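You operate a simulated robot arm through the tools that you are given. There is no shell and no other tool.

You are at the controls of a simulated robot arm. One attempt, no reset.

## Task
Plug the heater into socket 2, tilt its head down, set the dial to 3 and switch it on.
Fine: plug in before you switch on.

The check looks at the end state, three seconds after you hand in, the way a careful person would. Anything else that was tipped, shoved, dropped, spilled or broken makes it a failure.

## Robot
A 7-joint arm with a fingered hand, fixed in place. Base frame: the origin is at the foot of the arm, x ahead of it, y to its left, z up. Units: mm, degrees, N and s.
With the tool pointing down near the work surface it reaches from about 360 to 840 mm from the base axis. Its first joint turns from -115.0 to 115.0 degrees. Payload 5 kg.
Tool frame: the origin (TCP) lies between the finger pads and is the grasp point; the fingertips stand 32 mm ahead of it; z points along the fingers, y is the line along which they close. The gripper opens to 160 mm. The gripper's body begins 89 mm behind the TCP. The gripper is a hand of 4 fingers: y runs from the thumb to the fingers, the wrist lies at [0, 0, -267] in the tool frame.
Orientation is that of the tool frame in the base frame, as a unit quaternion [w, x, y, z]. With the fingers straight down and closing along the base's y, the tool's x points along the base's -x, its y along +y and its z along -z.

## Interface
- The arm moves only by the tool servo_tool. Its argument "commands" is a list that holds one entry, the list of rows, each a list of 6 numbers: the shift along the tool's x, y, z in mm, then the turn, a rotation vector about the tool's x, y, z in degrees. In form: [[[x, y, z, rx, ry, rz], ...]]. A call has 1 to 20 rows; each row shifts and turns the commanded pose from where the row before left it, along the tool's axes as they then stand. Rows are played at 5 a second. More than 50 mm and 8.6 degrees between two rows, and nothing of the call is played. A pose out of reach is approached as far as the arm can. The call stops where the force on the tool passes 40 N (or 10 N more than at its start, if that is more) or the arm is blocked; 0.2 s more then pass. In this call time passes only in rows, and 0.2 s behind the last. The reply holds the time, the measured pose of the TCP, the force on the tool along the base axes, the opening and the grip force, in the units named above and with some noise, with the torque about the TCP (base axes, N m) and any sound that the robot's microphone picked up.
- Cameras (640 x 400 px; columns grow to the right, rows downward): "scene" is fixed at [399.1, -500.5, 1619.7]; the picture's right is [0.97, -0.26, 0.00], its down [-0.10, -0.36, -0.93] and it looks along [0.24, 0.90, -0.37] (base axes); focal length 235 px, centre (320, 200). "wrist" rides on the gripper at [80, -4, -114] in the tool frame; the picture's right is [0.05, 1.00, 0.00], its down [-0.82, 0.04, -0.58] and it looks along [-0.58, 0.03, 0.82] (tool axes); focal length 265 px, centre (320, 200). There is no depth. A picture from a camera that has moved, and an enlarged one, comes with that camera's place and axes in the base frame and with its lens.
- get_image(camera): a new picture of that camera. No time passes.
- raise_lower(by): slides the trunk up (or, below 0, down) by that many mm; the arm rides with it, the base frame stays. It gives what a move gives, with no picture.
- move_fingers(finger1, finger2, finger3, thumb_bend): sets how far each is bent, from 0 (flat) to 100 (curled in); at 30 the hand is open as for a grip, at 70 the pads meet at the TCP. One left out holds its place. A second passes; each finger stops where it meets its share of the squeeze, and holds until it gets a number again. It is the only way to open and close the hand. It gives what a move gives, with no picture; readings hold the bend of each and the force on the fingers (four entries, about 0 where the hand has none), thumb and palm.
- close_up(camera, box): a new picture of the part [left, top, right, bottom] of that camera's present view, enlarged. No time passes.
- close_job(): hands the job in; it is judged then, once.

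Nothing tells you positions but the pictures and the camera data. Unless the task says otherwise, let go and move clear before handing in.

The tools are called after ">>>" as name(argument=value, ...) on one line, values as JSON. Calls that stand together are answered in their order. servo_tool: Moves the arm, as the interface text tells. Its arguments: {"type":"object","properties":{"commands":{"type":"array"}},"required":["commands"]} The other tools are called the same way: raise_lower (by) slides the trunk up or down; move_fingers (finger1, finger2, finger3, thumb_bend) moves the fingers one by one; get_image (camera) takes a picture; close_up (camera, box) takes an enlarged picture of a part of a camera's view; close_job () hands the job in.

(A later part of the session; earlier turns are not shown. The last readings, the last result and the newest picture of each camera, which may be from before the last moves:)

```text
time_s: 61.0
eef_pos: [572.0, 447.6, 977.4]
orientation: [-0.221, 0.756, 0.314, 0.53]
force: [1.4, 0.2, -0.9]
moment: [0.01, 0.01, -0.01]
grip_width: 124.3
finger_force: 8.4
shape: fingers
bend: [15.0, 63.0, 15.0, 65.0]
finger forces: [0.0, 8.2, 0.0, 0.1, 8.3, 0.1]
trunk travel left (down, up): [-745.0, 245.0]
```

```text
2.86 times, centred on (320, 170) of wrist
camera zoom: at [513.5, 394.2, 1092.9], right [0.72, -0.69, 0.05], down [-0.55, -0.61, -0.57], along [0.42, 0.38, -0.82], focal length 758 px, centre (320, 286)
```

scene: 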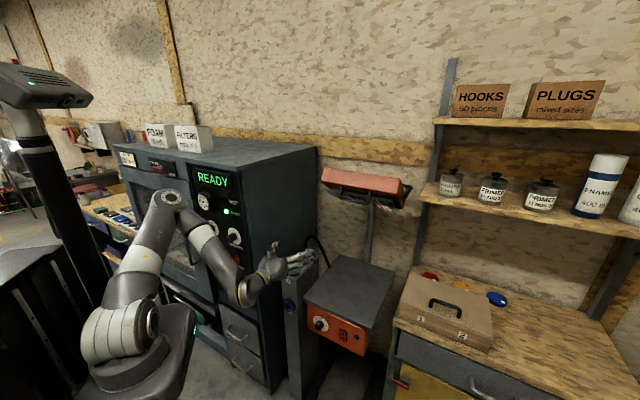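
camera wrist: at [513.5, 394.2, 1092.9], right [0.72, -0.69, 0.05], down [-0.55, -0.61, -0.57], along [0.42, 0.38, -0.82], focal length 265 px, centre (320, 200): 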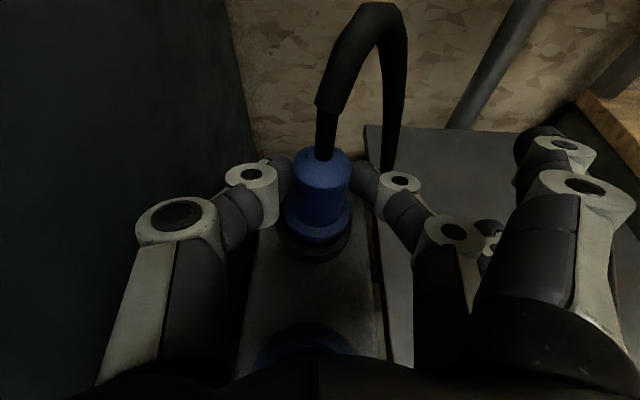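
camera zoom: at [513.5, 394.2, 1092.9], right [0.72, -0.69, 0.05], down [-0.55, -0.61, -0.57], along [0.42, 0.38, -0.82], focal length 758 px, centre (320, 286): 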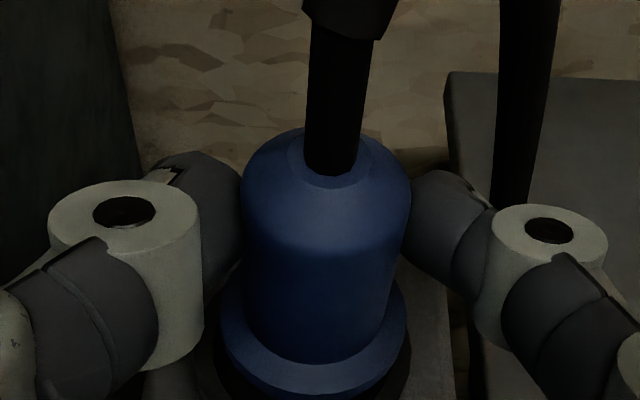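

The plug lifts with the hand. I'll continue up another 45 mm.

>>> servo_tool(commands=[[[7, 0, -2.6, 0, 0, 0], [7, 0, -2.6, 0, 0, 0], [7, 0, -2.6, 0, 0, 0], [7, 0, -2.6, 0, 0, 0], [7, 0, -2.6, 0, 0, 0], [7, 0, -2.6, 0, 0, 0], [0, 0, 0, 0, 0, 0]]])

>>> get_image(camera="wrist")

>>> close_up(camera="wrist", box=[220, 100, 420, 240])

>>> close_up(camera="scene", box=[260, 210, 350, 280])

```text
time_s: 62.6
eef_pos: [570.8, 447.7, 1021.9]
orientation: [-0.221, 0.755, 0.314, 0.531]
force: [-0.3, 0.2, 0.0]
moment: [0.0, -0.01, -0.04]
grip_width: 124.1
finger_force: 8.5
shape: fingers
bend: [15.0, 63.0, 15.0, 65.0]
finger forces: [0.0, 8.3, 0.0, 0.0, 8.4, 0.1]
trunk travel left (down, up): [-745.0, 245.0]
```

```text
taken
camera wrist: at [513.4, 393.1, 1137.0], right [0.72, -0.69, 0.05], down [-0.55, -0.61, -0.57], along [0.42, 0.38, -0.82], focal length 265 px, centre (320, 200)
```

wrist: 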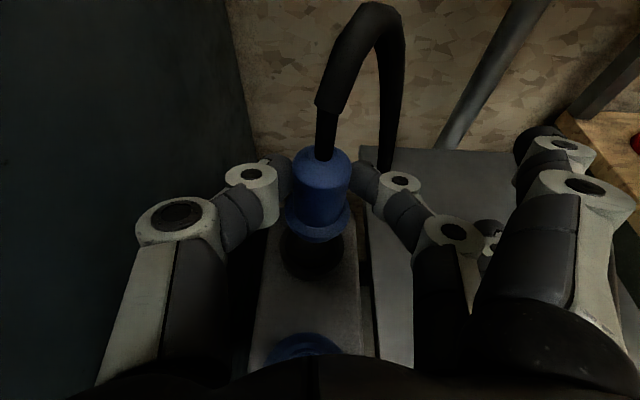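

```text
2.86 times, centred on (320, 170) of wrist
camera zoom: at [513.4, 393.1, 1137.0], right [0.72, -0.69, 0.05], down [-0.55, -0.61, -0.57], along [0.42, 0.38, -0.82], focal length 758 px, centre (320, 286)
```

zoom: 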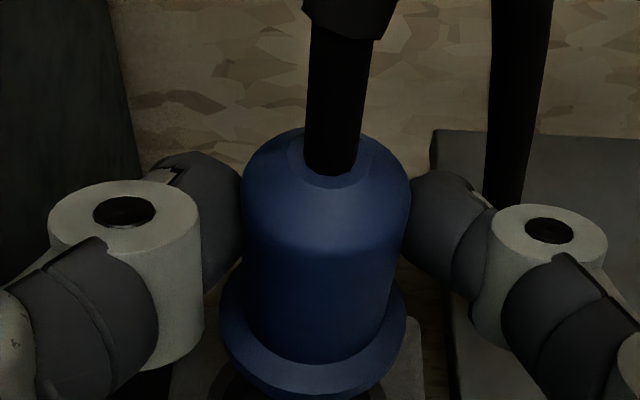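

```text
5.71 times, centred on (305, 245) of scene
camera zoom: at [399.1, -500.5, 1619.7], right [0.97, -0.26, 0.0], down [-0.1, -0.36, -0.93], along [0.24, 0.9, -0.37], focal length 1342 px, centre (406, -57)
```

zoom: 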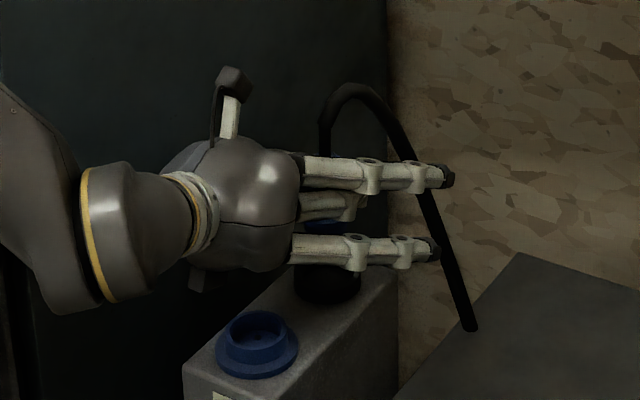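

The plug is firmly held. I'll carry it back to above socket 2, about 104 mm towards the robot and a few mm left, then check alignment.

>>> servo_tool(commands=[[[-5.9, -0.6, -16.3, 0, 0, 0], [-5.9, -0.6, -16.3, 0, 0, 0], [-5.9, -0.6, -16.3, 0, 0, 0], [-5.9, -0.6, -16.3, 0, 0, 0], [-5.9, -0.6, -16.3, 0, 0, 0], [-5.9, -0.7, -16.3, 0, 0, 0], [0, 0, 0, 0, 0, 0]]])

>>> get_image(camera="wrist")

>>> close_up(camera="wrist", box=[220, 130, 420, 270])

>>> close_up(camera="scene", box=[260, 220, 350, 290])

```text
time_s: 64.2
eef_pos: [496.1, 376.2, 1023.3]
orientation: [-0.221, 0.756, 0.314, 0.53]
force: [-0.5, 0.4, -0.7]
moment: [0.0, -0.01, 0.05]
grip_width: 124.1
finger_force: 8.4
shape: fingers
bend: [15.0, 63.0, 15.0, 65.0]
finger forces: [0.0, 8.3, 0.0, 0.0, 8.3, 0.0]
trunk travel left (down, up): [-745.0, 245.0]
```

```text
taken
camera wrist: at [438.4, 322.7, 1139.1], right [0.72, -0.69, 0.05], down [-0.55, -0.61, -0.57], along [0.42, 0.38, -0.82], focal length 265 px, centre (320, 200)
```

wrist: 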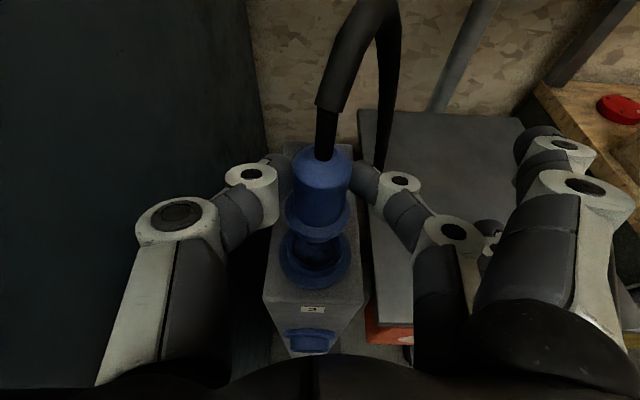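

```text
2.86 times, centred on (320, 200) of wrist
camera zoom: at [438.4, 322.7, 1139.1], right [0.72, -0.69, 0.05], down [-0.55, -0.61, -0.57], along [0.42, 0.38, -0.82], focal length 758 px, centre (320, 200)
```

zoom: 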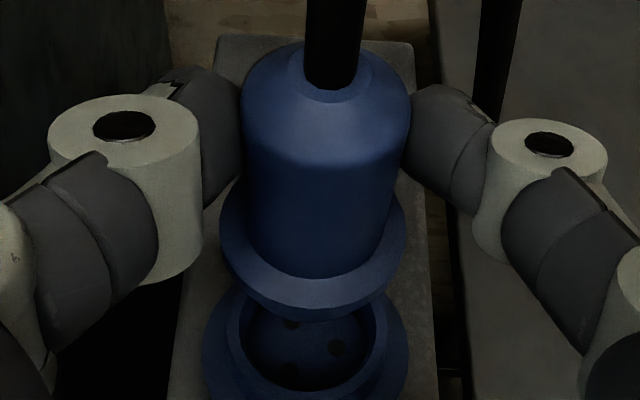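

```text
5.71 times, centred on (305, 255) of scene
camera zoom: at [399.1, -500.5, 1619.7], right [0.97, -0.26, 0.0], down [-0.1, -0.36, -0.93], along [0.24, 0.9, -0.37], focal length 1342 px, centre (406, -114)
```

zoom: 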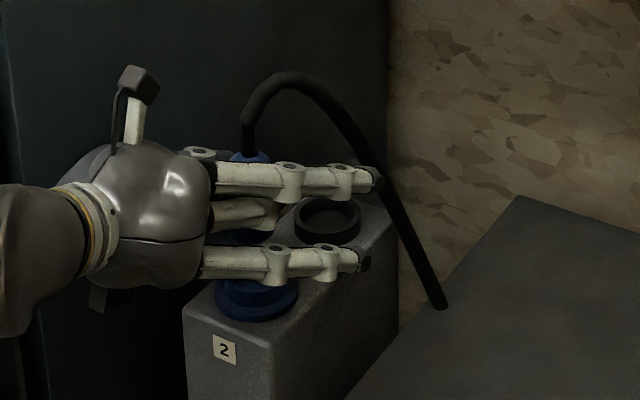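

The plug is nearly over socket 2. I'll lower it 25 mm and recheck the concentricity.

>>> servo_tool(commands=[[[-4.7, 0.2, 1.7, 0, 0, 0], [-4.7, 0, 1.7, 0, 0, 0], [-4.7, 0, 1.7, 0, 0, 0], [-4.7, 0, 1.7, 0, 0, 0], [-4.7, 0, 1.7, 0, 0, 0], [0, 0, 0, 0, 0, 0]]])

>>> close_up(camera="wrist", box=[240, 150, 400, 270])

>>> close_up(camera="scene", box=[265, 235, 335, 285])

```text
time_s: 65.6
eef_pos: [495.7, 376.2, 998.7]
orientation: [-0.22, 0.756, 0.314, 0.53]
force: [-0.3, 0.4, -1.1]
moment: [-0.02, 0.01, -0.03]
grip_width: 124.1
finger_force: 7.9
shape: fingers
bend: [15.0, 63.0, 15.0, 65.0]
finger forces: [0.0, 8.3, 0.0, 0.0, 8.3, 0.1]
trunk travel left (down, up): [-745.0, 245.0]
```

```text
3.33 times, centred on (320, 210) of wrist
camera zoom: at [437.7, 322.6, 1113.8], right [0.72, -0.69, 0.05], down [-0.55, -0.61, -0.57], along [0.42, 0.38, -0.82], focal length 885 px, centre (320, 167)
```

zoom: 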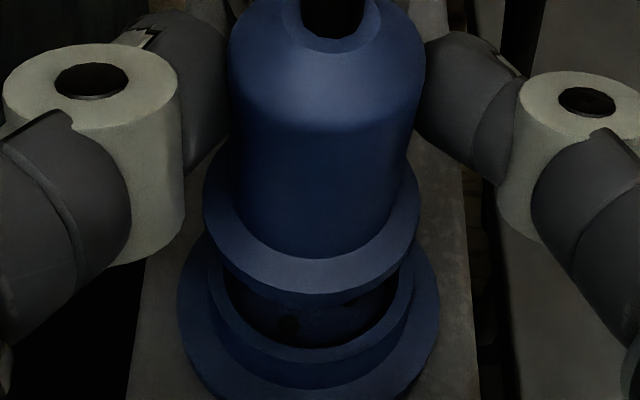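

```text
8.00 times, centred on (300, 260) of scene
camera zoom: at [399.1, -500.5, 1619.7], right [0.97, -0.26, 0.0], down [-0.1, -0.36, -0.93], along [0.24, 0.9, -0.37], focal length 1879 px, centre (480, -280)
```

zoom: 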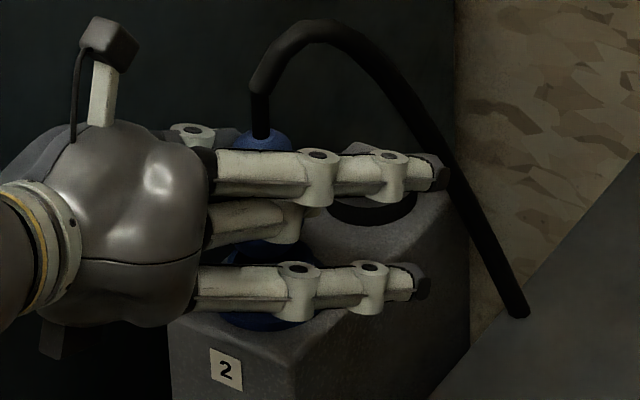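

It's close. I'll lower 12 mm more so that the comparison has little parallax.

>>> servo_tool(commands=[[[-3.8, 0, 1.4, 0, 0, 0], [-3.8, 0, 1.4, 0, 0, 0], [-3.8, 0, 1.4, 0, 0, 0], [0, 0, 0, 0, 0, 0]]])

>>> close_up(camera="wrist", box=[240, 150, 400, 270])

```text
time_s: 66.6
eef_pos: [494.5, 376.1, 984.8]
orientation: [-0.22, 0.756, 0.314, 0.53]
force: [-0.1, 1.1, 0.0]
moment: [0.01, 0.04, -0.01]
grip_width: 124.2
finger_force: 7.8
shape: fingers
bend: [15.0, 63.0, 15.0, 65.0]
finger forces: [0.0, 8.4, 0.0, 0.1, 8.4, 0.0]
trunk travel left (down, up): [-745.0, 245.0]
```

```text
3.33 times, centred on (320, 210) of wrist
camera zoom: at [437.3, 323.1, 1100.4], right [0.72, -0.69, 0.05], down [-0.55, -0.61, -0.57], along [0.42, 0.38, -0.82], focal length 885 px, centre (320, 167)
```

zoom: 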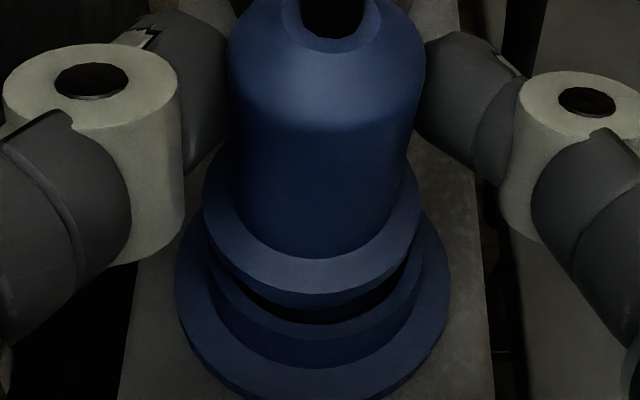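

>>> close_up(camera="scene", box=[275, 245, 325, 285])

>>> close_up(camera="wrist", box=[280, 200, 360, 260])

```text
10.00 times, centred on (300, 265) of scene
camera zoom: at [399.1, -500.5, 1619.7], right [0.97, -0.26, 0.0], down [-0.1, -0.36, -0.93], along [0.24, 0.9, -0.37], focal length 2349 px, centre (520, -450)
```

zoom: 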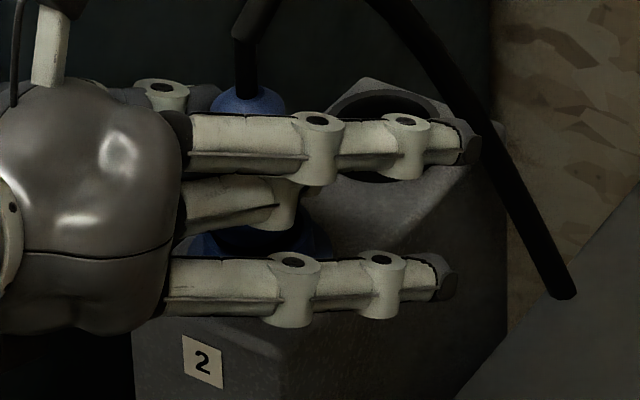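

```text
6.67 times, centred on (320, 230) of wrist
camera zoom: at [437.3, 323.1, 1100.4], right [0.72, -0.69, 0.05], down [-0.55, -0.61, -0.57], along [0.42, 0.38, -0.82], focal length 1769 px, centre (320, 0)
```

zoom: 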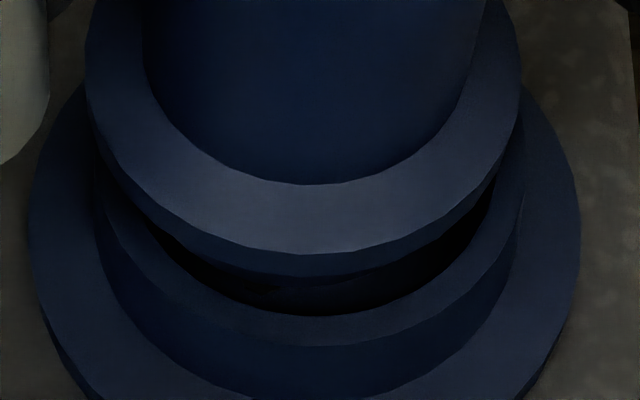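

The skirt is a flange that should come to rest on the cup's rim. I'll lower in 3 mm steps, watching the force.

>>> servo_tool(commands=[[[-2.8, 0, 1, 0, 0, 0], [0, 0, 0, 0, 0, 0]]])

>>> close_up(camera="wrist", box=[280, 200, 360, 260])

```text
time_s: 67.2
eef_pos: [494.0, 377.3, 982.1]
orientation: [-0.221, 0.756, 0.314, 0.53]
force: [-0.6, 0.7, -2.0]
moment: [-0.02, 0.0, 0.02]
grip_width: 124.1
finger_force: 8.4
shape: fingers
bend: [15.0, 63.0, 15.0, 65.0]
finger forces: [0.0, 8.3, 0.1, 0.0, 8.3, 0.1]
trunk travel left (down, up): [-745.0, 245.0]
```

```text
6.67 times, centred on (320, 230) of wrist
camera zoom: at [437.3, 323.1, 1097.6], right [0.72, -0.69, 0.05], down [-0.55, -0.61, -0.57], along [0.42, 0.38, -0.82], focal length 1769 px, centre (320, 0)
```

zoom: 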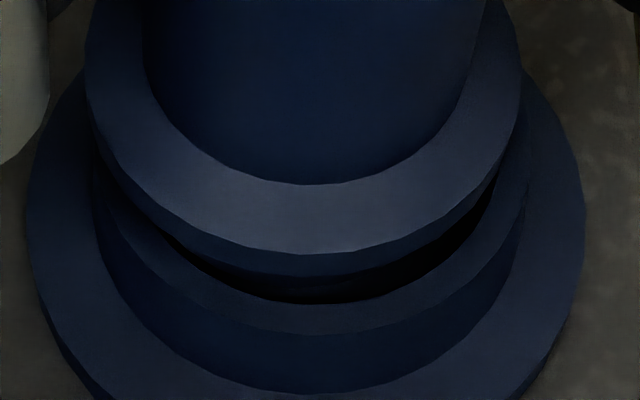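

>>> servo_tool(commands=[[[-2.8, 0, 1, 0, 0, 0], [0, 0, 0, 0, 0, 0]]])

>>> close_up(camera="wrist", box=[280, 200, 360, 260])

```text
time_s: 67.8
eef_pos: [494.2, 376.1, 978.2]
orientation: [-0.221, 0.756, 0.315, 0.53]
force: [0.0, 0.1, -1.1]
moment: [0.01, -0.01, 0.0]
grip_width: 124.2
finger_force: 8.5
shape: fingers
bend: [15.0, 63.0, 15.0, 65.0]
finger forces: [0.0, 8.3, 0.0, 0.0, 8.3, 0.1]
trunk travel left (down, up): [-745.0, 245.0]
```

```text
6.67 times, centred on (320, 230) of wrist
camera zoom: at [437.4, 322.9, 1094.4], right [0.72, -0.69, 0.05], down [-0.55, -0.61, -0.57], along [0.42, 0.38, -0.82], focal length 1769 px, centre (320, 0)
```

zoom: 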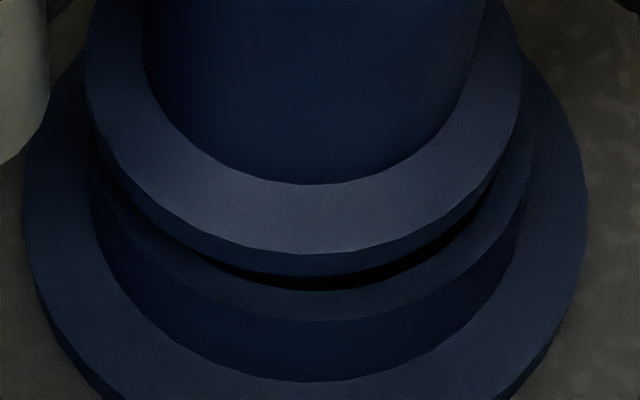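

No contact yet. The rim sits about 0.8 mm to the right, so I'll nudge right and keep lowering.

>>> servo_tool(commands=[[[-1.9, 0.8, 0.7, 0, 0, 0], [0, 0, 0, 0, 0, 0]]])

>>> close_up(camera="wrist", box=[280, 200, 360, 260])

```text
time_s: 68.4
eef_pos: [496.0, 376.9, 976.8]
orientation: [-0.221, 0.756, 0.314, 0.53]
force: [0.4, 0.0, -1.1]
moment: [-0.01, 0.02, 0.01]
grip_width: 124.1
finger_force: 8.7
shape: fingers
bend: [15.0, 63.0, 15.0, 65.0]
finger forces: [0.0, 8.3, 0.0, 0.0, 8.3, 0.1]
trunk travel left (down, up): [-745.0, 245.0]
```

```text
6.67 times, centred on (320, 230) of wrist
camera zoom: at [438.4, 322.5, 1092.7], right [0.72, -0.69, 0.05], down [-0.55, -0.61, -0.57], along [0.42, 0.38, -0.82], focal length 1769 px, centre (320, 0)
```

zoom: 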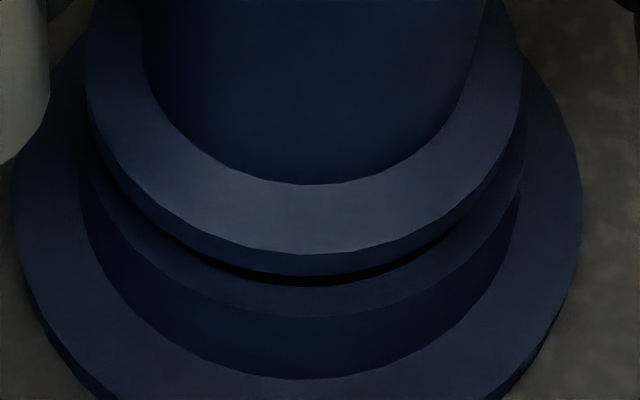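

>>> servo_tool(commands=[[[-1.9, 0, 0.7, 0, 0, 0], [-1.9, 0, 0.7, 0, 0, 0], [0, 0, 0, 0, 0, 0]]])

>>> close_up(camera="wrist", box=[280, 200, 360, 260])

```text
time_s: 69.2
eef_pos: [496.3, 376.4, 972.9]
orientation: [-0.221, 0.756, 0.315, 0.529]
force: [0.6, 0.1, -1.0]
moment: [-0.02, -0.01, 0.0]
grip_width: 124.1
finger_force: 8.2
shape: fingers
bend: [15.0, 63.0, 15.0, 65.0]
finger forces: [0.1, 8.3, 0.0, 0.0, 8.2, 0.1]
trunk travel left (down, up): [-745.0, 245.0]
```

```text
6.67 times, centred on (320, 230) of wrist
camera zoom: at [438.2, 322.2, 1089.0], right [0.72, -0.69, 0.05], down [-0.55, -0.61, -0.57], along [0.42, 0.38, -0.82], focal length 1769 px, centre (320, 0)
```

zoom: 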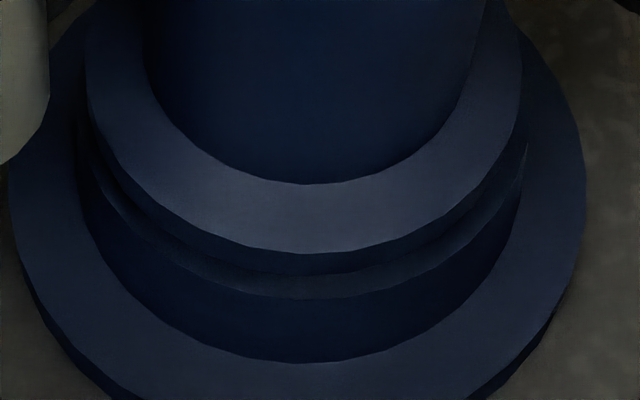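

>>> servo_tool(commands=[[[-1.9, 0, 0.7, 0, 0, 0], [-1.4, 0, 0.5, 0, 0, 0], [0, 0, 0, 0, 0, 0]]])

>>> close_up(camera="wrist", box=[280, 200, 360, 260])

```text
time_s: 70.0
eef_pos: [495.4, 376.3, 970.7]
orientation: [-0.221, 0.756, 0.313, 0.531]
force: [0.4, 0.1, 2.4]
moment: [0.03, -0.02, 0.0]
grip_width: 124.2
finger_force: 8.2
shape: fingers
bend: [15.0, 63.0, 15.0, 65.0]
finger forces: [0.1, 8.6, 0.1, 0.1, 8.2, 0.0]
trunk travel left (down, up): [-745.0, 245.0]
```

```text
6.67 times, centred on (320, 230) of wrist
camera zoom: at [437.9, 321.9, 1085.9], right [0.72, -0.69, 0.05], down [-0.55, -0.61, -0.57], along [0.42, 0.39, -0.82], focal length 1769 px, centre (320, 0)
```

zoom: 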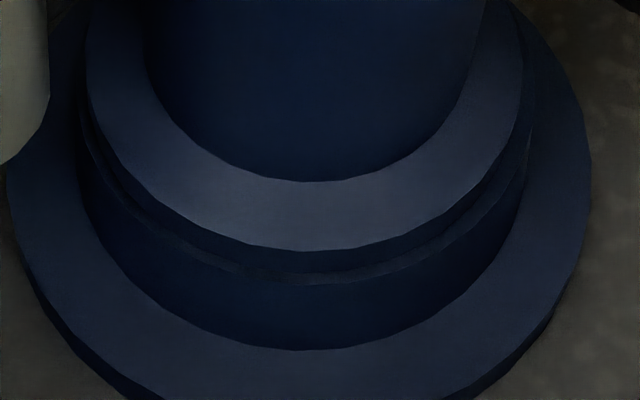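

There's a light contact (about 3 N) as the flange reaches the rim. I'll press gently to seat it.

>>> servo_tool(commands=[[[-1.9, 0, 0.7, 0, 0, 0], [0, 0, 0, 0, 0, 0]]])

>>> close_up(camera="wrist", box=[280, 200, 360, 260])

```text
time_s: 70.6
eef_pos: [495.6, 376.3, 969.9]
orientation: [-0.222, 0.756, 0.314, 0.531]
force: [1.7, 1.7, 8.1]
moment: [0.16, -0.17, 0.01]
grip_width: 124.1
finger_force: 8.7
shape: fingers
bend: [15.0, 63.0, 15.0, 65.0]
finger forces: [0.1, 8.6, 0.0, 0.1, 8.4, 0.1]
trunk travel left (down, up): [-745.0, 245.0]
```

```text
6.67 times, centred on (320, 230) of wrist
camera zoom: at [437.7, 321.7, 1084.0], right [0.72, -0.69, 0.05], down [-0.55, -0.61, -0.57], along [0.42, 0.39, -0.82], focal length 1769 px, centre (320, 0)
```

zoom: 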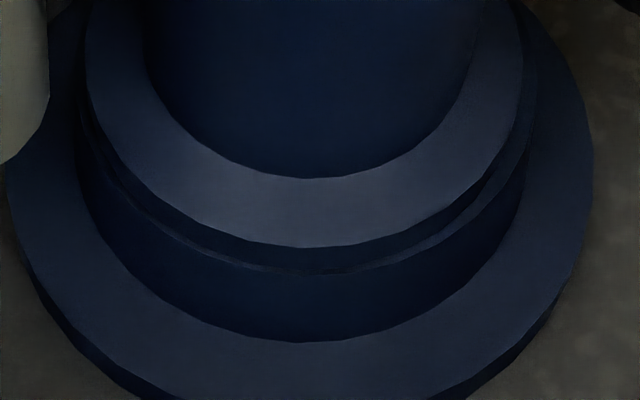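

>>> servo_tool(commands=[[[-1.9, 0, 0.7, 0, 0, 0], [-1.9, 0, 0.7, 0, 0, 0], [0, 0, 0, 0, 0, 0]]])

>>> close_up(camera="wrist", box=[280, 200, 360, 260])

>>> get_image(camera="wrist")

```text
time_s: 71.4
eef_pos: [494.9, 375.0, 964.9]
orientation: [-0.22, 0.756, 0.313, 0.531]
force: [3.0, 1.5, 12.8]
moment: [0.21, -0.22, -0.08]
grip_width: 124.3
finger_force: 9.2
shape: fingers
bend: [15.0, 63.0, 15.0, 65.0]
finger forces: [0.0, 9.4, 0.0, 0.1, 8.2, 0.0]
trunk travel left (down, up): [-745.0, 245.0]
```

```text
6.67 times, centred on (320, 230) of wrist
camera zoom: at [437.3, 321.3, 1079.7], right [0.72, -0.69, 0.05], down [-0.55, -0.61, -0.57], along [0.42, 0.38, -0.82], focal length 1769 px, centre (320, 0)
```

zoom: 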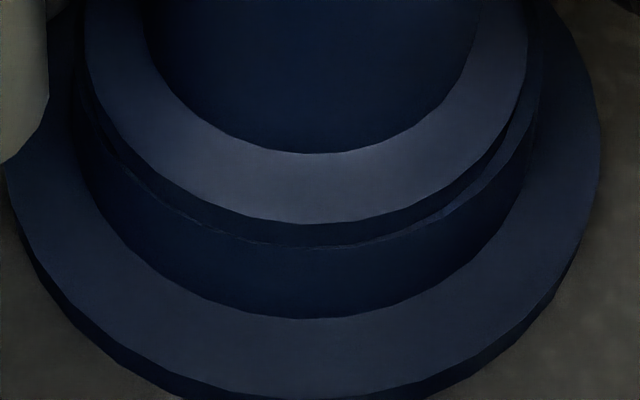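

```text
taken
camera wrist: at [437.3, 321.3, 1079.7], right [0.72, -0.69, 0.05], down [-0.55, -0.61, -0.57], along [0.42, 0.38, -0.82], focal length 265 px, centre (320, 200)
```

wrist: 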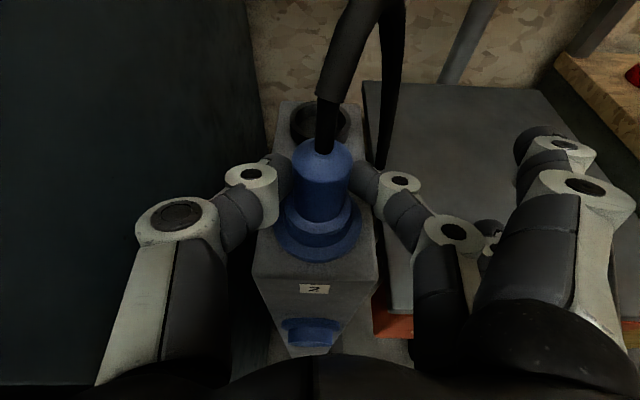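

The fingers slid down the body, and the flange seems to sit on the rim. I'll take an enlarged look before releasing.

>>> close_up(camera="wrist", box=[240, 130, 400, 270])

>>> close_up(camera="scene", box=[270, 235, 330, 285])

```text
2.86 times, centred on (320, 200) of wrist
camera zoom: at [437.3, 321.3, 1079.7], right [0.72, -0.69, 0.05], down [-0.55, -0.61, -0.57], along [0.42, 0.38, -0.82], focal length 758 px, centre (320, 200)
```

zoom: 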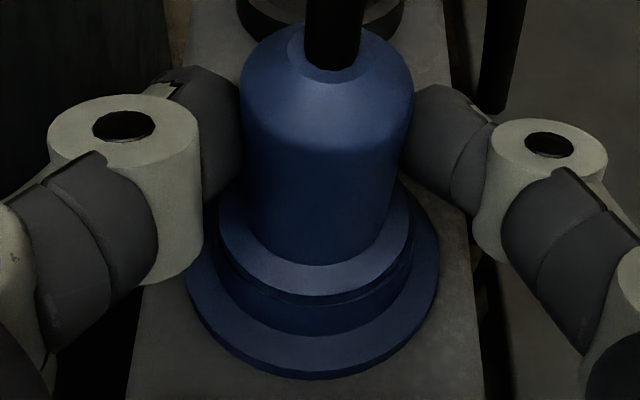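

```text
8.00 times, centred on (300, 260) of scene
camera zoom: at [399.1, -500.5, 1619.7], right [0.97, -0.26, 0.0], down [-0.1, -0.36, -0.93], along [0.24, 0.9, -0.37], focal length 1879 px, centre (480, -280)
```

zoom: 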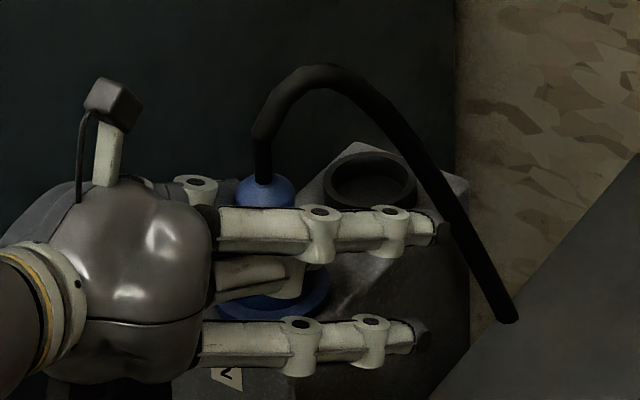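

The collar (about 47 mm) is wider than the cup's bore (about 43 mm), so collar on rim means the plug is in. I'll release and look from a clearer angle.

>>> move_fingers(finger2=45, thumb_bend=45)

>>> close_up(camera="wrist", box=[240, 130, 400, 270])

```text
time_s: 72.4
eef_pos: [495.1, 375.8, 963.3]
orientation: [-0.22, 0.756, 0.315, 0.53]
force: [0.1, 0.5, 0.2]
moment: [0.02, -0.01, -0.02]
grip_width: 159.8
finger_force: 0.1
shape: fingers
bend: [15.0, 45.0, 15.0, 45.0]
finger forces: [0.0, 0.0, 0.1, 0.0, 0.0, 0.1]
trunk travel left (down, up): [-745.0, 245.0]
```

```text
2.86 times, centred on (320, 200) of wrist
camera zoom: at [437.4, 321.9, 1079.1], right [0.72, -0.69, 0.05], down [-0.55, -0.61, -0.57], along [0.42, 0.38, -0.82], focal length 758 px, centre (320, 200)
```

zoom: 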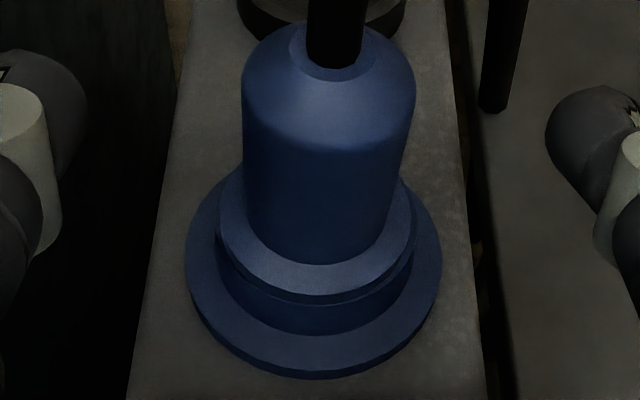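

The plug stands in the socket. I'll back off straight and inspect it at a flatter angle.

>>> servo_tool(commands=[[[0, 0, -15, 0, 0, 0], [0, 0, -15, 0, 0, 0], [0, 0, -15, 0, 0, 0], [0, 0, -15, 0, 0, 0], [0, 0, 0, 0, 0, 0]]])

>>> get_image(camera="wrist")

>>> close_up(camera="wrist", box=[260, 80, 380, 200])

>>> close_up(camera="scene", box=[270, 235, 330, 285])

```text
time_s: 73.6
eef_pos: [473.6, 350.2, 979.0]
orientation: [-0.22, 0.757, 0.314, 0.53]
force: [0.4, 0.2, -0.3]
moment: [0.01, 0.01, 0.0]
grip_width: 159.6
finger_force: 0.0
shape: fingers
bend: [15.0, 45.0, 15.0, 45.0]
finger forces: [0.0, 0.1, 0.0, 0.0, 0.1, 0.1]
out of reach, approached as far as the arm can: row 3, 4
trunk travel left (down, up): [-745.0, 245.0]
```

```text
taken
camera wrist: at [415.7, 295.8, 1094.1], right [0.72, -0.69, 0.05], down [-0.55, -0.61, -0.57], along [0.42, 0.38, -0.82], focal length 265 px, centre (320, 200)
```

wrist: 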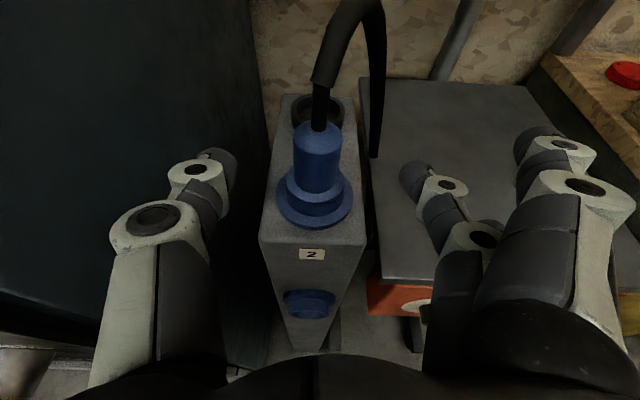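

```text
3.33 times, centred on (320, 140) of wrist
camera zoom: at [415.7, 295.8, 1094.1], right [0.72, -0.69, 0.05], down [-0.55, -0.61, -0.57], along [0.42, 0.38, -0.82], focal length 885 px, centre (320, 400)
```

zoom: 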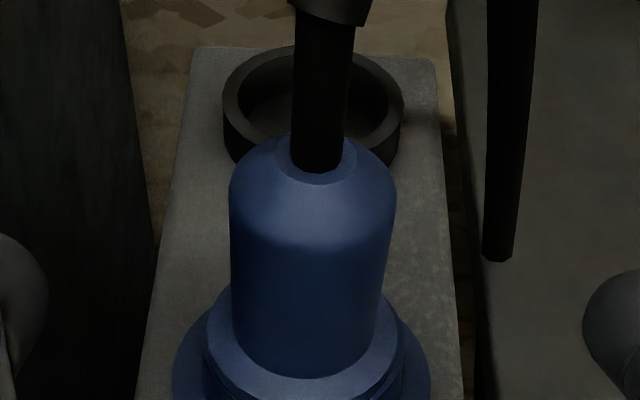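

```text
8.00 times, centred on (300, 260) of scene
camera zoom: at [399.1, -500.5, 1619.7], right [0.97, -0.26, 0.0], down [-0.1, -0.36, -0.93], along [0.24, 0.9, -0.37], focal length 1879 px, centre (480, -280)
```

zoom: 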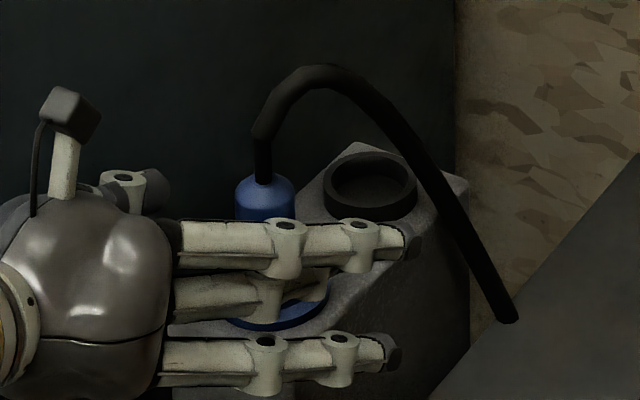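

The parking ring is empty and the plug is in socket 2. I'll raise the trunk to clear the view and check how it's seated from the scene camera.

>>> raise_lower(by=150)

>>> close_up(camera="scene", box=[270, 240, 330, 290])

>>> close_up(camera="wrist", box=[240, 150, 400, 290])

>>> get_image(camera="wrist")

```text
time_s: 75.3
eef_pos: [473.7, 349.7, 1129.1]
orientation: [-0.221, 0.756, 0.314, 0.53]
force: [0.3, -1.3, 0.0]
moment: [-0.01, 0.01, -0.01]
grip_width: 159.6
finger_force: 0.1
shape: fingers
bend: [15.0, 45.0, 15.0, 45.0]
finger forces: [0.0, 0.0, 0.1, 0.0, 0.1, 0.1]
trunk travel left (down, up): [-895.0, 95.0]
```

```text
8.00 times, centred on (300, 265) of scene
camera zoom: at [399.1, -500.5, 1619.7], right [0.97, -0.26, 0.0], down [-0.1, -0.36, -0.93], along [0.24, 0.9, -0.37], focal length 1879 px, centre (480, -320)
```

zoom: 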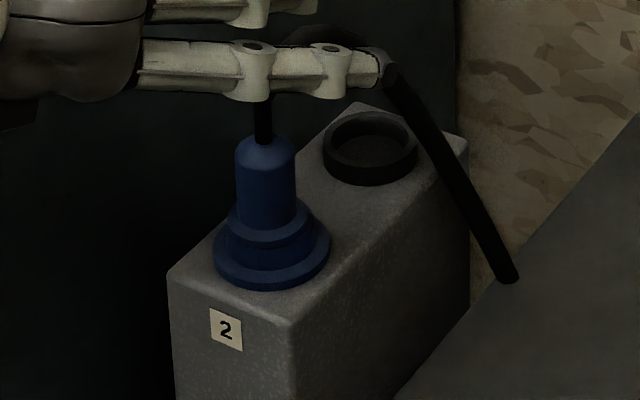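

```text
2.86 times, centred on (320, 220) of wrist
camera zoom: at [415.8, 295.7, 1244.1], right [0.72, -0.69, 0.05], down [-0.55, -0.61, -0.57], along [0.42, 0.38, -0.82], focal length 758 px, centre (320, 143)
```

zoom: 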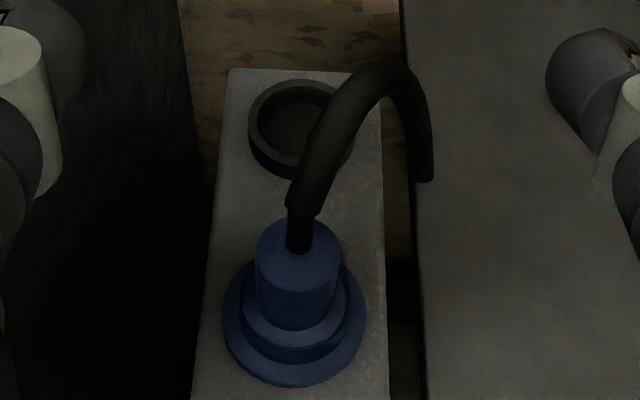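

```text
taken
camera wrist: at [415.8, 295.7, 1244.1], right [0.72, -0.69, 0.05], down [-0.55, -0.61, -0.57], along [0.42, 0.38, -0.82], focal length 265 px, centre (320, 200)
```

wrist: 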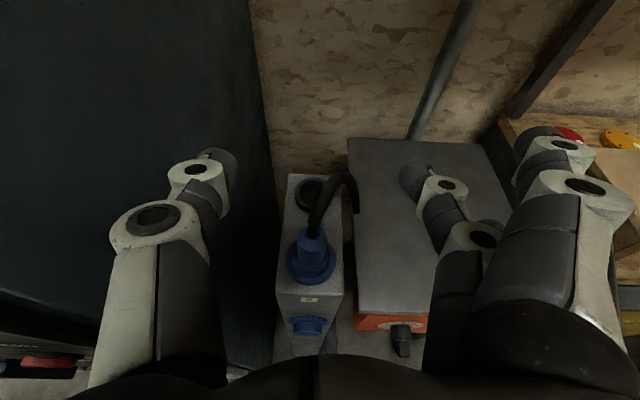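

>>> close_up(camera="scene", box=[284, 250, 316, 280])

>>> close_up(camera="wrist", box=[280, 220, 340, 290])

```text
13.33 times, centred on (300, 265) of scene
camera zoom: at [399.1, -500.5, 1619.7], right [0.97, -0.26, 0.0], down [-0.1, -0.36, -0.93], along [0.24, 0.9, -0.37], focal length 3132 px, centre (587, -667)
```

zoom: 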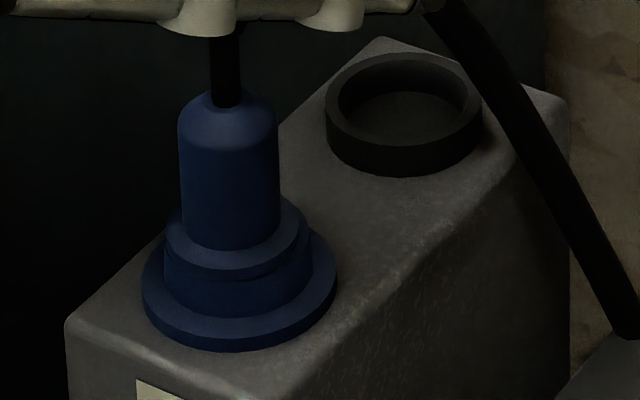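

```text
5.71 times, centred on (310, 255) of wrist
camera zoom: at [415.8, 295.7, 1244.1], right [0.72, -0.69, 0.05], down [-0.55, -0.61, -0.57], along [0.42, 0.38, -0.82], focal length 1517 px, centre (377, -114)
```

zoom: 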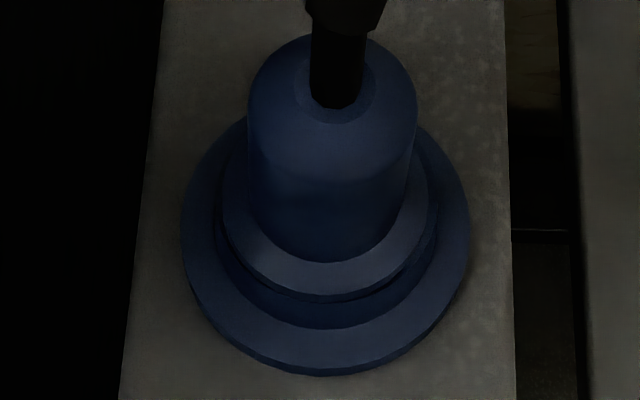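

The plug looks seated but perhaps slightly tilted. To be sure, I'll go back, pinch just above the collar, and press down with the fingers resting on it.

>>> raise_lower(by=-150)

>>> servo_tool(commands=[[[3.8, -1.1, 10.4, 0, 0, 0], [3.8, -1.1, 10.4, 0, 0, 0], [3.8, -1.1, 10.5, 0, 0, 0], [-9.7, 0, 3.5, 0, 0, 0], [-9.7, 0, 3.5, 0, 0, 0], [-7.5, 0, 2.7, 0, 0, 0], [0, 0, 0, 0, 0, 0]]])

>>> get_image(camera="wrist")

```text
time_s: 77.1
eef_pos: [472.8, 350.7, 978.9]
orientation: [-0.221, 0.756, 0.314, 0.53]
force: [0.6, 0.0, 0.1]
moment: [0.0, 0.0, -0.02]
grip_width: 160.1
finger_force: 0.0
shape: fingers
bend: [15.0, 45.0, 15.0, 45.0]
finger forces: [0.0, 0.0, 0.0, 0.1, 0.0, 0.0]
trunk travel left (down, up): [-745.0, 245.0]
```

```text
time_s: 78.7
eef_pos: [495.2, 375.2, 949.4]
orientation: [-0.221, 0.756, 0.315, 0.53]
force: [-0.1, -1.2, -0.1]
moment: [0.01, 0.01, 0.03]
grip_width: 159.5
finger_force: 0.2
shape: fingers
bend: [15.0, 45.0, 15.0, 45.0]
finger forces: [0.1, 0.0, 0.0, 0.1, 0.0, 0.0]
trunk travel left (down, up): [-745.0, 245.0]
```

```text
taken
camera wrist: at [436.6, 321.8, 1065.3], right [0.72, -0.69, 0.05], down [-0.55, -0.61, -0.57], along [0.42, 0.38, -0.82], focal length 265 px, centre (320, 200)
```

wrist: 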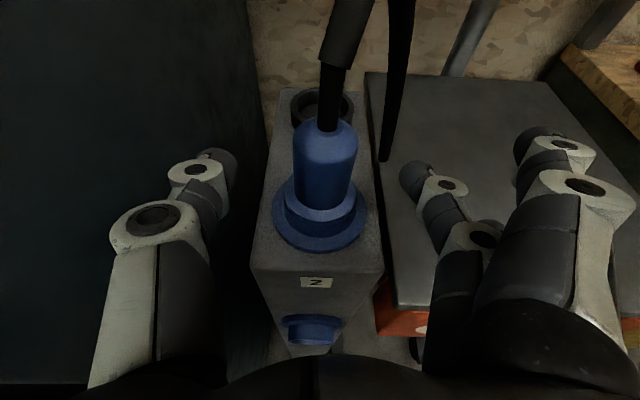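

>>> move_fingers(finger2=63, thumb_bend=62)

>>> close_up(camera="wrist", box=[240, 110, 400, 250])

```text
time_s: 79.7
eef_pos: [495.1, 375.1, 950.3]
orientation: [-0.221, 0.756, 0.315, 0.53]
force: [1.5, -1.3, -0.3]
moment: [0.0, -0.01, 0.0]
grip_width: 126.6
finger_force: 1.0
shape: fingers
bend: [15.0, 62.0, 15.0, 62.0]
finger forces: [0.1, 1.4, 0.1, 0.1, 0.0, 0.0]
trunk travel left (down, up): [-745.0, 245.0]
```

```text
2.86 times, centred on (320, 180) of wrist
camera zoom: at [436.8, 321.6, 1065.4], right [0.72, -0.69, 0.05], down [-0.55, -0.61, -0.57], along [0.42, 0.38, -0.82], focal length 758 px, centre (320, 257)
```

zoom: 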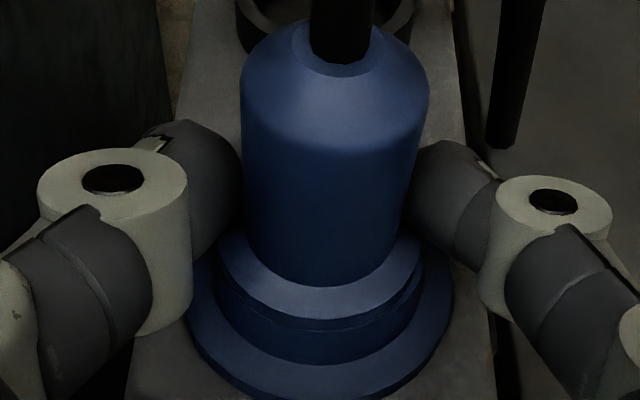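

Now I'll press down with the fingers lightly around the body, until they bear on the collar.

>>> servo_tool(commands=[[[-2.8, 0, 1, 0, 0, 0], [-2.8, 0, 1, 0, 0, 0], [-1.9, 0, 0.7, 0, 0, 0], [0, 0, 0, 0, 0, 0]]])

>>> close_up(camera="wrist", box=[240, 110, 400, 250])

```text
time_s: 80.7
eef_pos: [494.8, 376.0, 943.7]
orientation: [-0.221, 0.755, 0.313, 0.531]
force: [-1.4, 0.2, 15.2]
moment: [0.39, -0.14, 0.04]
grip_width: 126.7
finger_force: 7.3
shape: fingers
bend: [15.0, 62.0, 15.0, 62.0]
finger forces: [0.1, 4.4, 0.0, 0.0, 9.6, 0.0]
trunk travel left (down, up): [-745.0, 245.0]
```

```text
2.86 times, centred on (320, 180) of wrist
camera zoom: at [437.1, 320.8, 1058.7], right [0.72, -0.69, 0.05], down [-0.55, -0.61, -0.57], along [0.43, 0.39, -0.82], focal length 758 px, centre (320, 257)
```

zoom: 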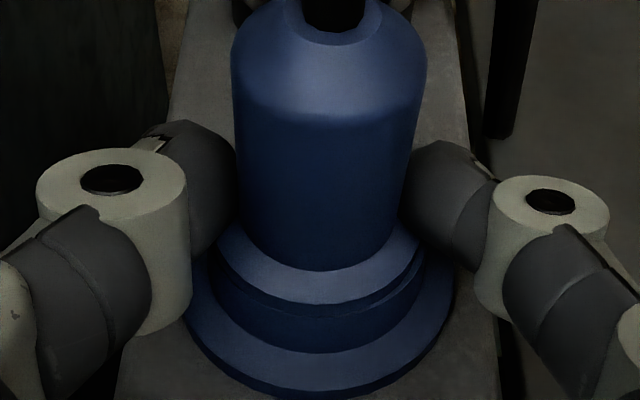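

>>> servo_tool(commands=[[[-1.9, 0, 0.7, 0, 0, 0], [-1.4, 0, 0.5, 0, 0, 0], [0, 0, 0, 0, 0, 0]]])

>>> close_up(camera="wrist", box=[240, 110, 400, 250])

```text
time_s: 81.5
eef_pos: [494.9, 375.7, 941.2]
orientation: [-0.222, 0.754, 0.312, 0.533]
force: [0.8, 1.2, 35.2]
moment: [0.75, -0.44, 0.04]
grip_width: 126.8
finger_force: 15.5
shape: fingers
bend: [15.0, 62.0, 15.0, 62.0]
finger forces: [0.0, 12.2, 0.0, 0.0, 18.7, 0.0]
trunk travel left (down, up): [-745.0, 245.0]
```

```text
2.86 times, centred on (320, 180) of wrist
camera zoom: at [436.7, 320.3, 1057.0], right [0.72, -0.69, 0.05], down [-0.55, -0.61, -0.58], along [0.43, 0.39, -0.82], focal length 758 px, centre (320, 257)
```

zoom: 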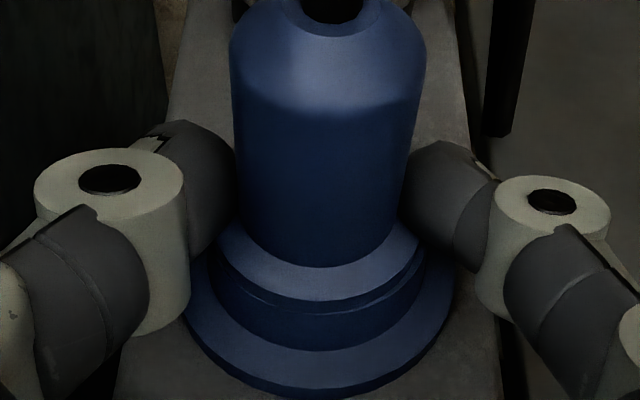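

>>> close_up(camera="wrist", box=[285, 175, 355, 225])

>>> close_up(camera="scene", box=[284, 250, 316, 280])

```text
8.00 times, centred on (320, 200) of wrist
camera zoom: at [436.7, 320.3, 1057.0], right [0.72, -0.69, 0.05], down [-0.55, -0.61, -0.58], along [0.43, 0.39, -0.82], focal length 2123 px, centre (320, 200)
```

zoom: 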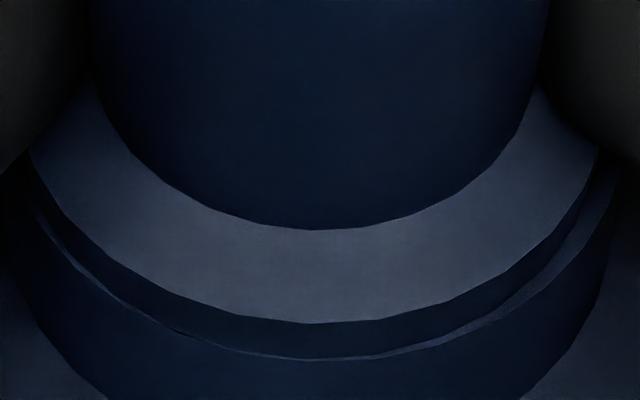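

```text
13.33 times, centred on (300, 265) of scene
camera zoom: at [399.1, -500.5, 1619.7], right [0.97, -0.26, 0.0], down [-0.1, -0.36, -0.93], along [0.24, 0.9, -0.37], focal length 3132 px, centre (587, -667)
```

zoom: 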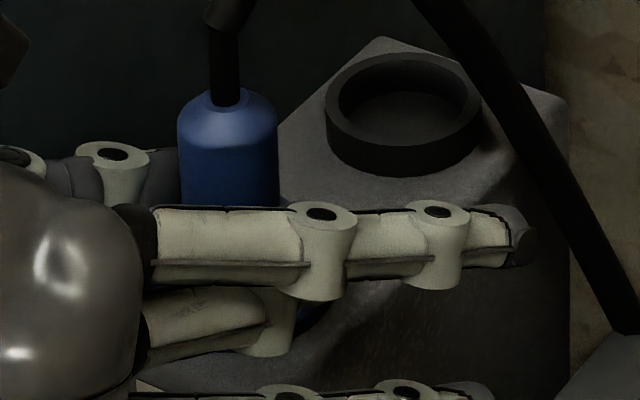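

The collar is flush on the rim under 35 N and won't go further, so the plug is seated. I'll release and back away.

>>> servo_tool(commands=[[[2.8, 0, -1, 0, 0, 0], [0, 0, 0, 0, 0, 0]]])

>>> move_fingers(finger2=42, thumb_bend=42)

>>> servo_tool(commands=[[[0, 0, -12, 0, 0, 0], [0, 0, -12, 0, 0, 0], [9, 0, 0, 0, 0, 0], [0, 0, 0, 0, 0, 0]]])

>>> raise_lower(by=120)

>>> get_image(camera="wrist")

>>> get_image(camera="scene")

```text
time_s: 82.1
eef_pos: [494.3, 375.8, 941.9]
orientation: [-0.222, 0.755, 0.314, 0.531]
force: [2.9, 2.7, 24.3]
moment: [0.4, -0.47, 0.02]
grip_width: 127.3
finger_force: 10.9
shape: fingers
bend: [15.0, 62.0, 15.0, 62.0]
finger forces: [0.0, 11.9, 0.0, 0.0, 9.6, 0.0]
trunk travel left (down, up): [-745.0, 245.0]
```

```text
time_s: 83.1
eef_pos: [494.7, 375.2, 941.2]
orientation: [-0.22, 0.756, 0.314, 0.53]
force: [-0.3, 0.5, -0.2]
moment: [-0.02, 0.01, -0.02]
grip_width: 165.4
finger_force: 0.1
shape: fingers
bend: [15.0, 42.0, 15.0, 42.0]
finger forces: [0.0, 0.1, 0.0, 0.1, 0.1, 0.0]
trunk travel left (down, up): [-745.0, 245.0]
```

```text
time_s: 84.1
eef_pos: [480.8, 361.5, 958.2]
orientation: [-0.221, 0.756, 0.314, 0.53]
force: [1.1, -0.8, 0.2]
moment: [-0.02, 0.01, 0.04]
grip_width: 165.7
finger_force: 0.0
shape: fingers
bend: [15.0, 42.0, 15.0, 42.0]
finger forces: [0.0, 0.0, 0.0, 0.0, 0.1, 0.1]
trunk travel left (down, up): [-745.0, 245.0]
```

```text
time_s: 85.6
eef_pos: [480.9, 361.5, 1078.5]
orientation: [-0.221, 0.756, 0.314, 0.53]
force: [0.0, -0.7, 0.1]
moment: [-0.02, 0.0, -0.01]
grip_width: 165.6
finger_force: 0.0
shape: fingers
bend: [15.0, 42.0, 15.0, 42.0]
finger forces: [0.0, 0.1, 0.0, 0.1, 0.0, 0.0]
trunk travel left (down, up): [-865.0, 125.0]
```

```text
taken
camera wrist: at [423.1, 308.0, 1193.3], right [0.72, -0.69, 0.05], down [-0.55, -0.61, -0.57], along [0.42, 0.38, -0.82], focal length 265 px, centre (320, 200)
```

wrist: 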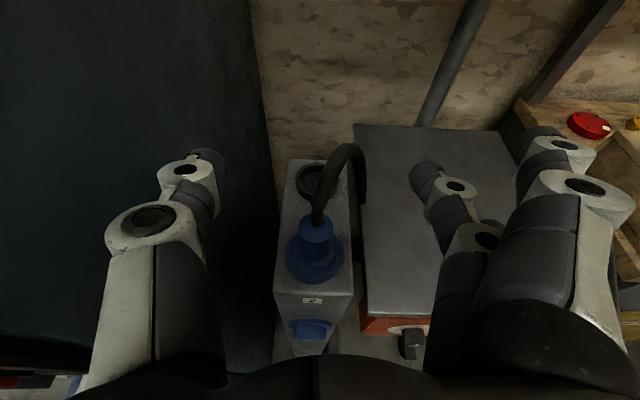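

```text
taken
```

scene: 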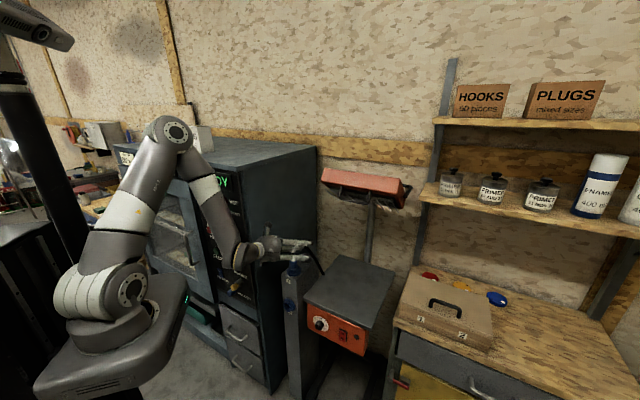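

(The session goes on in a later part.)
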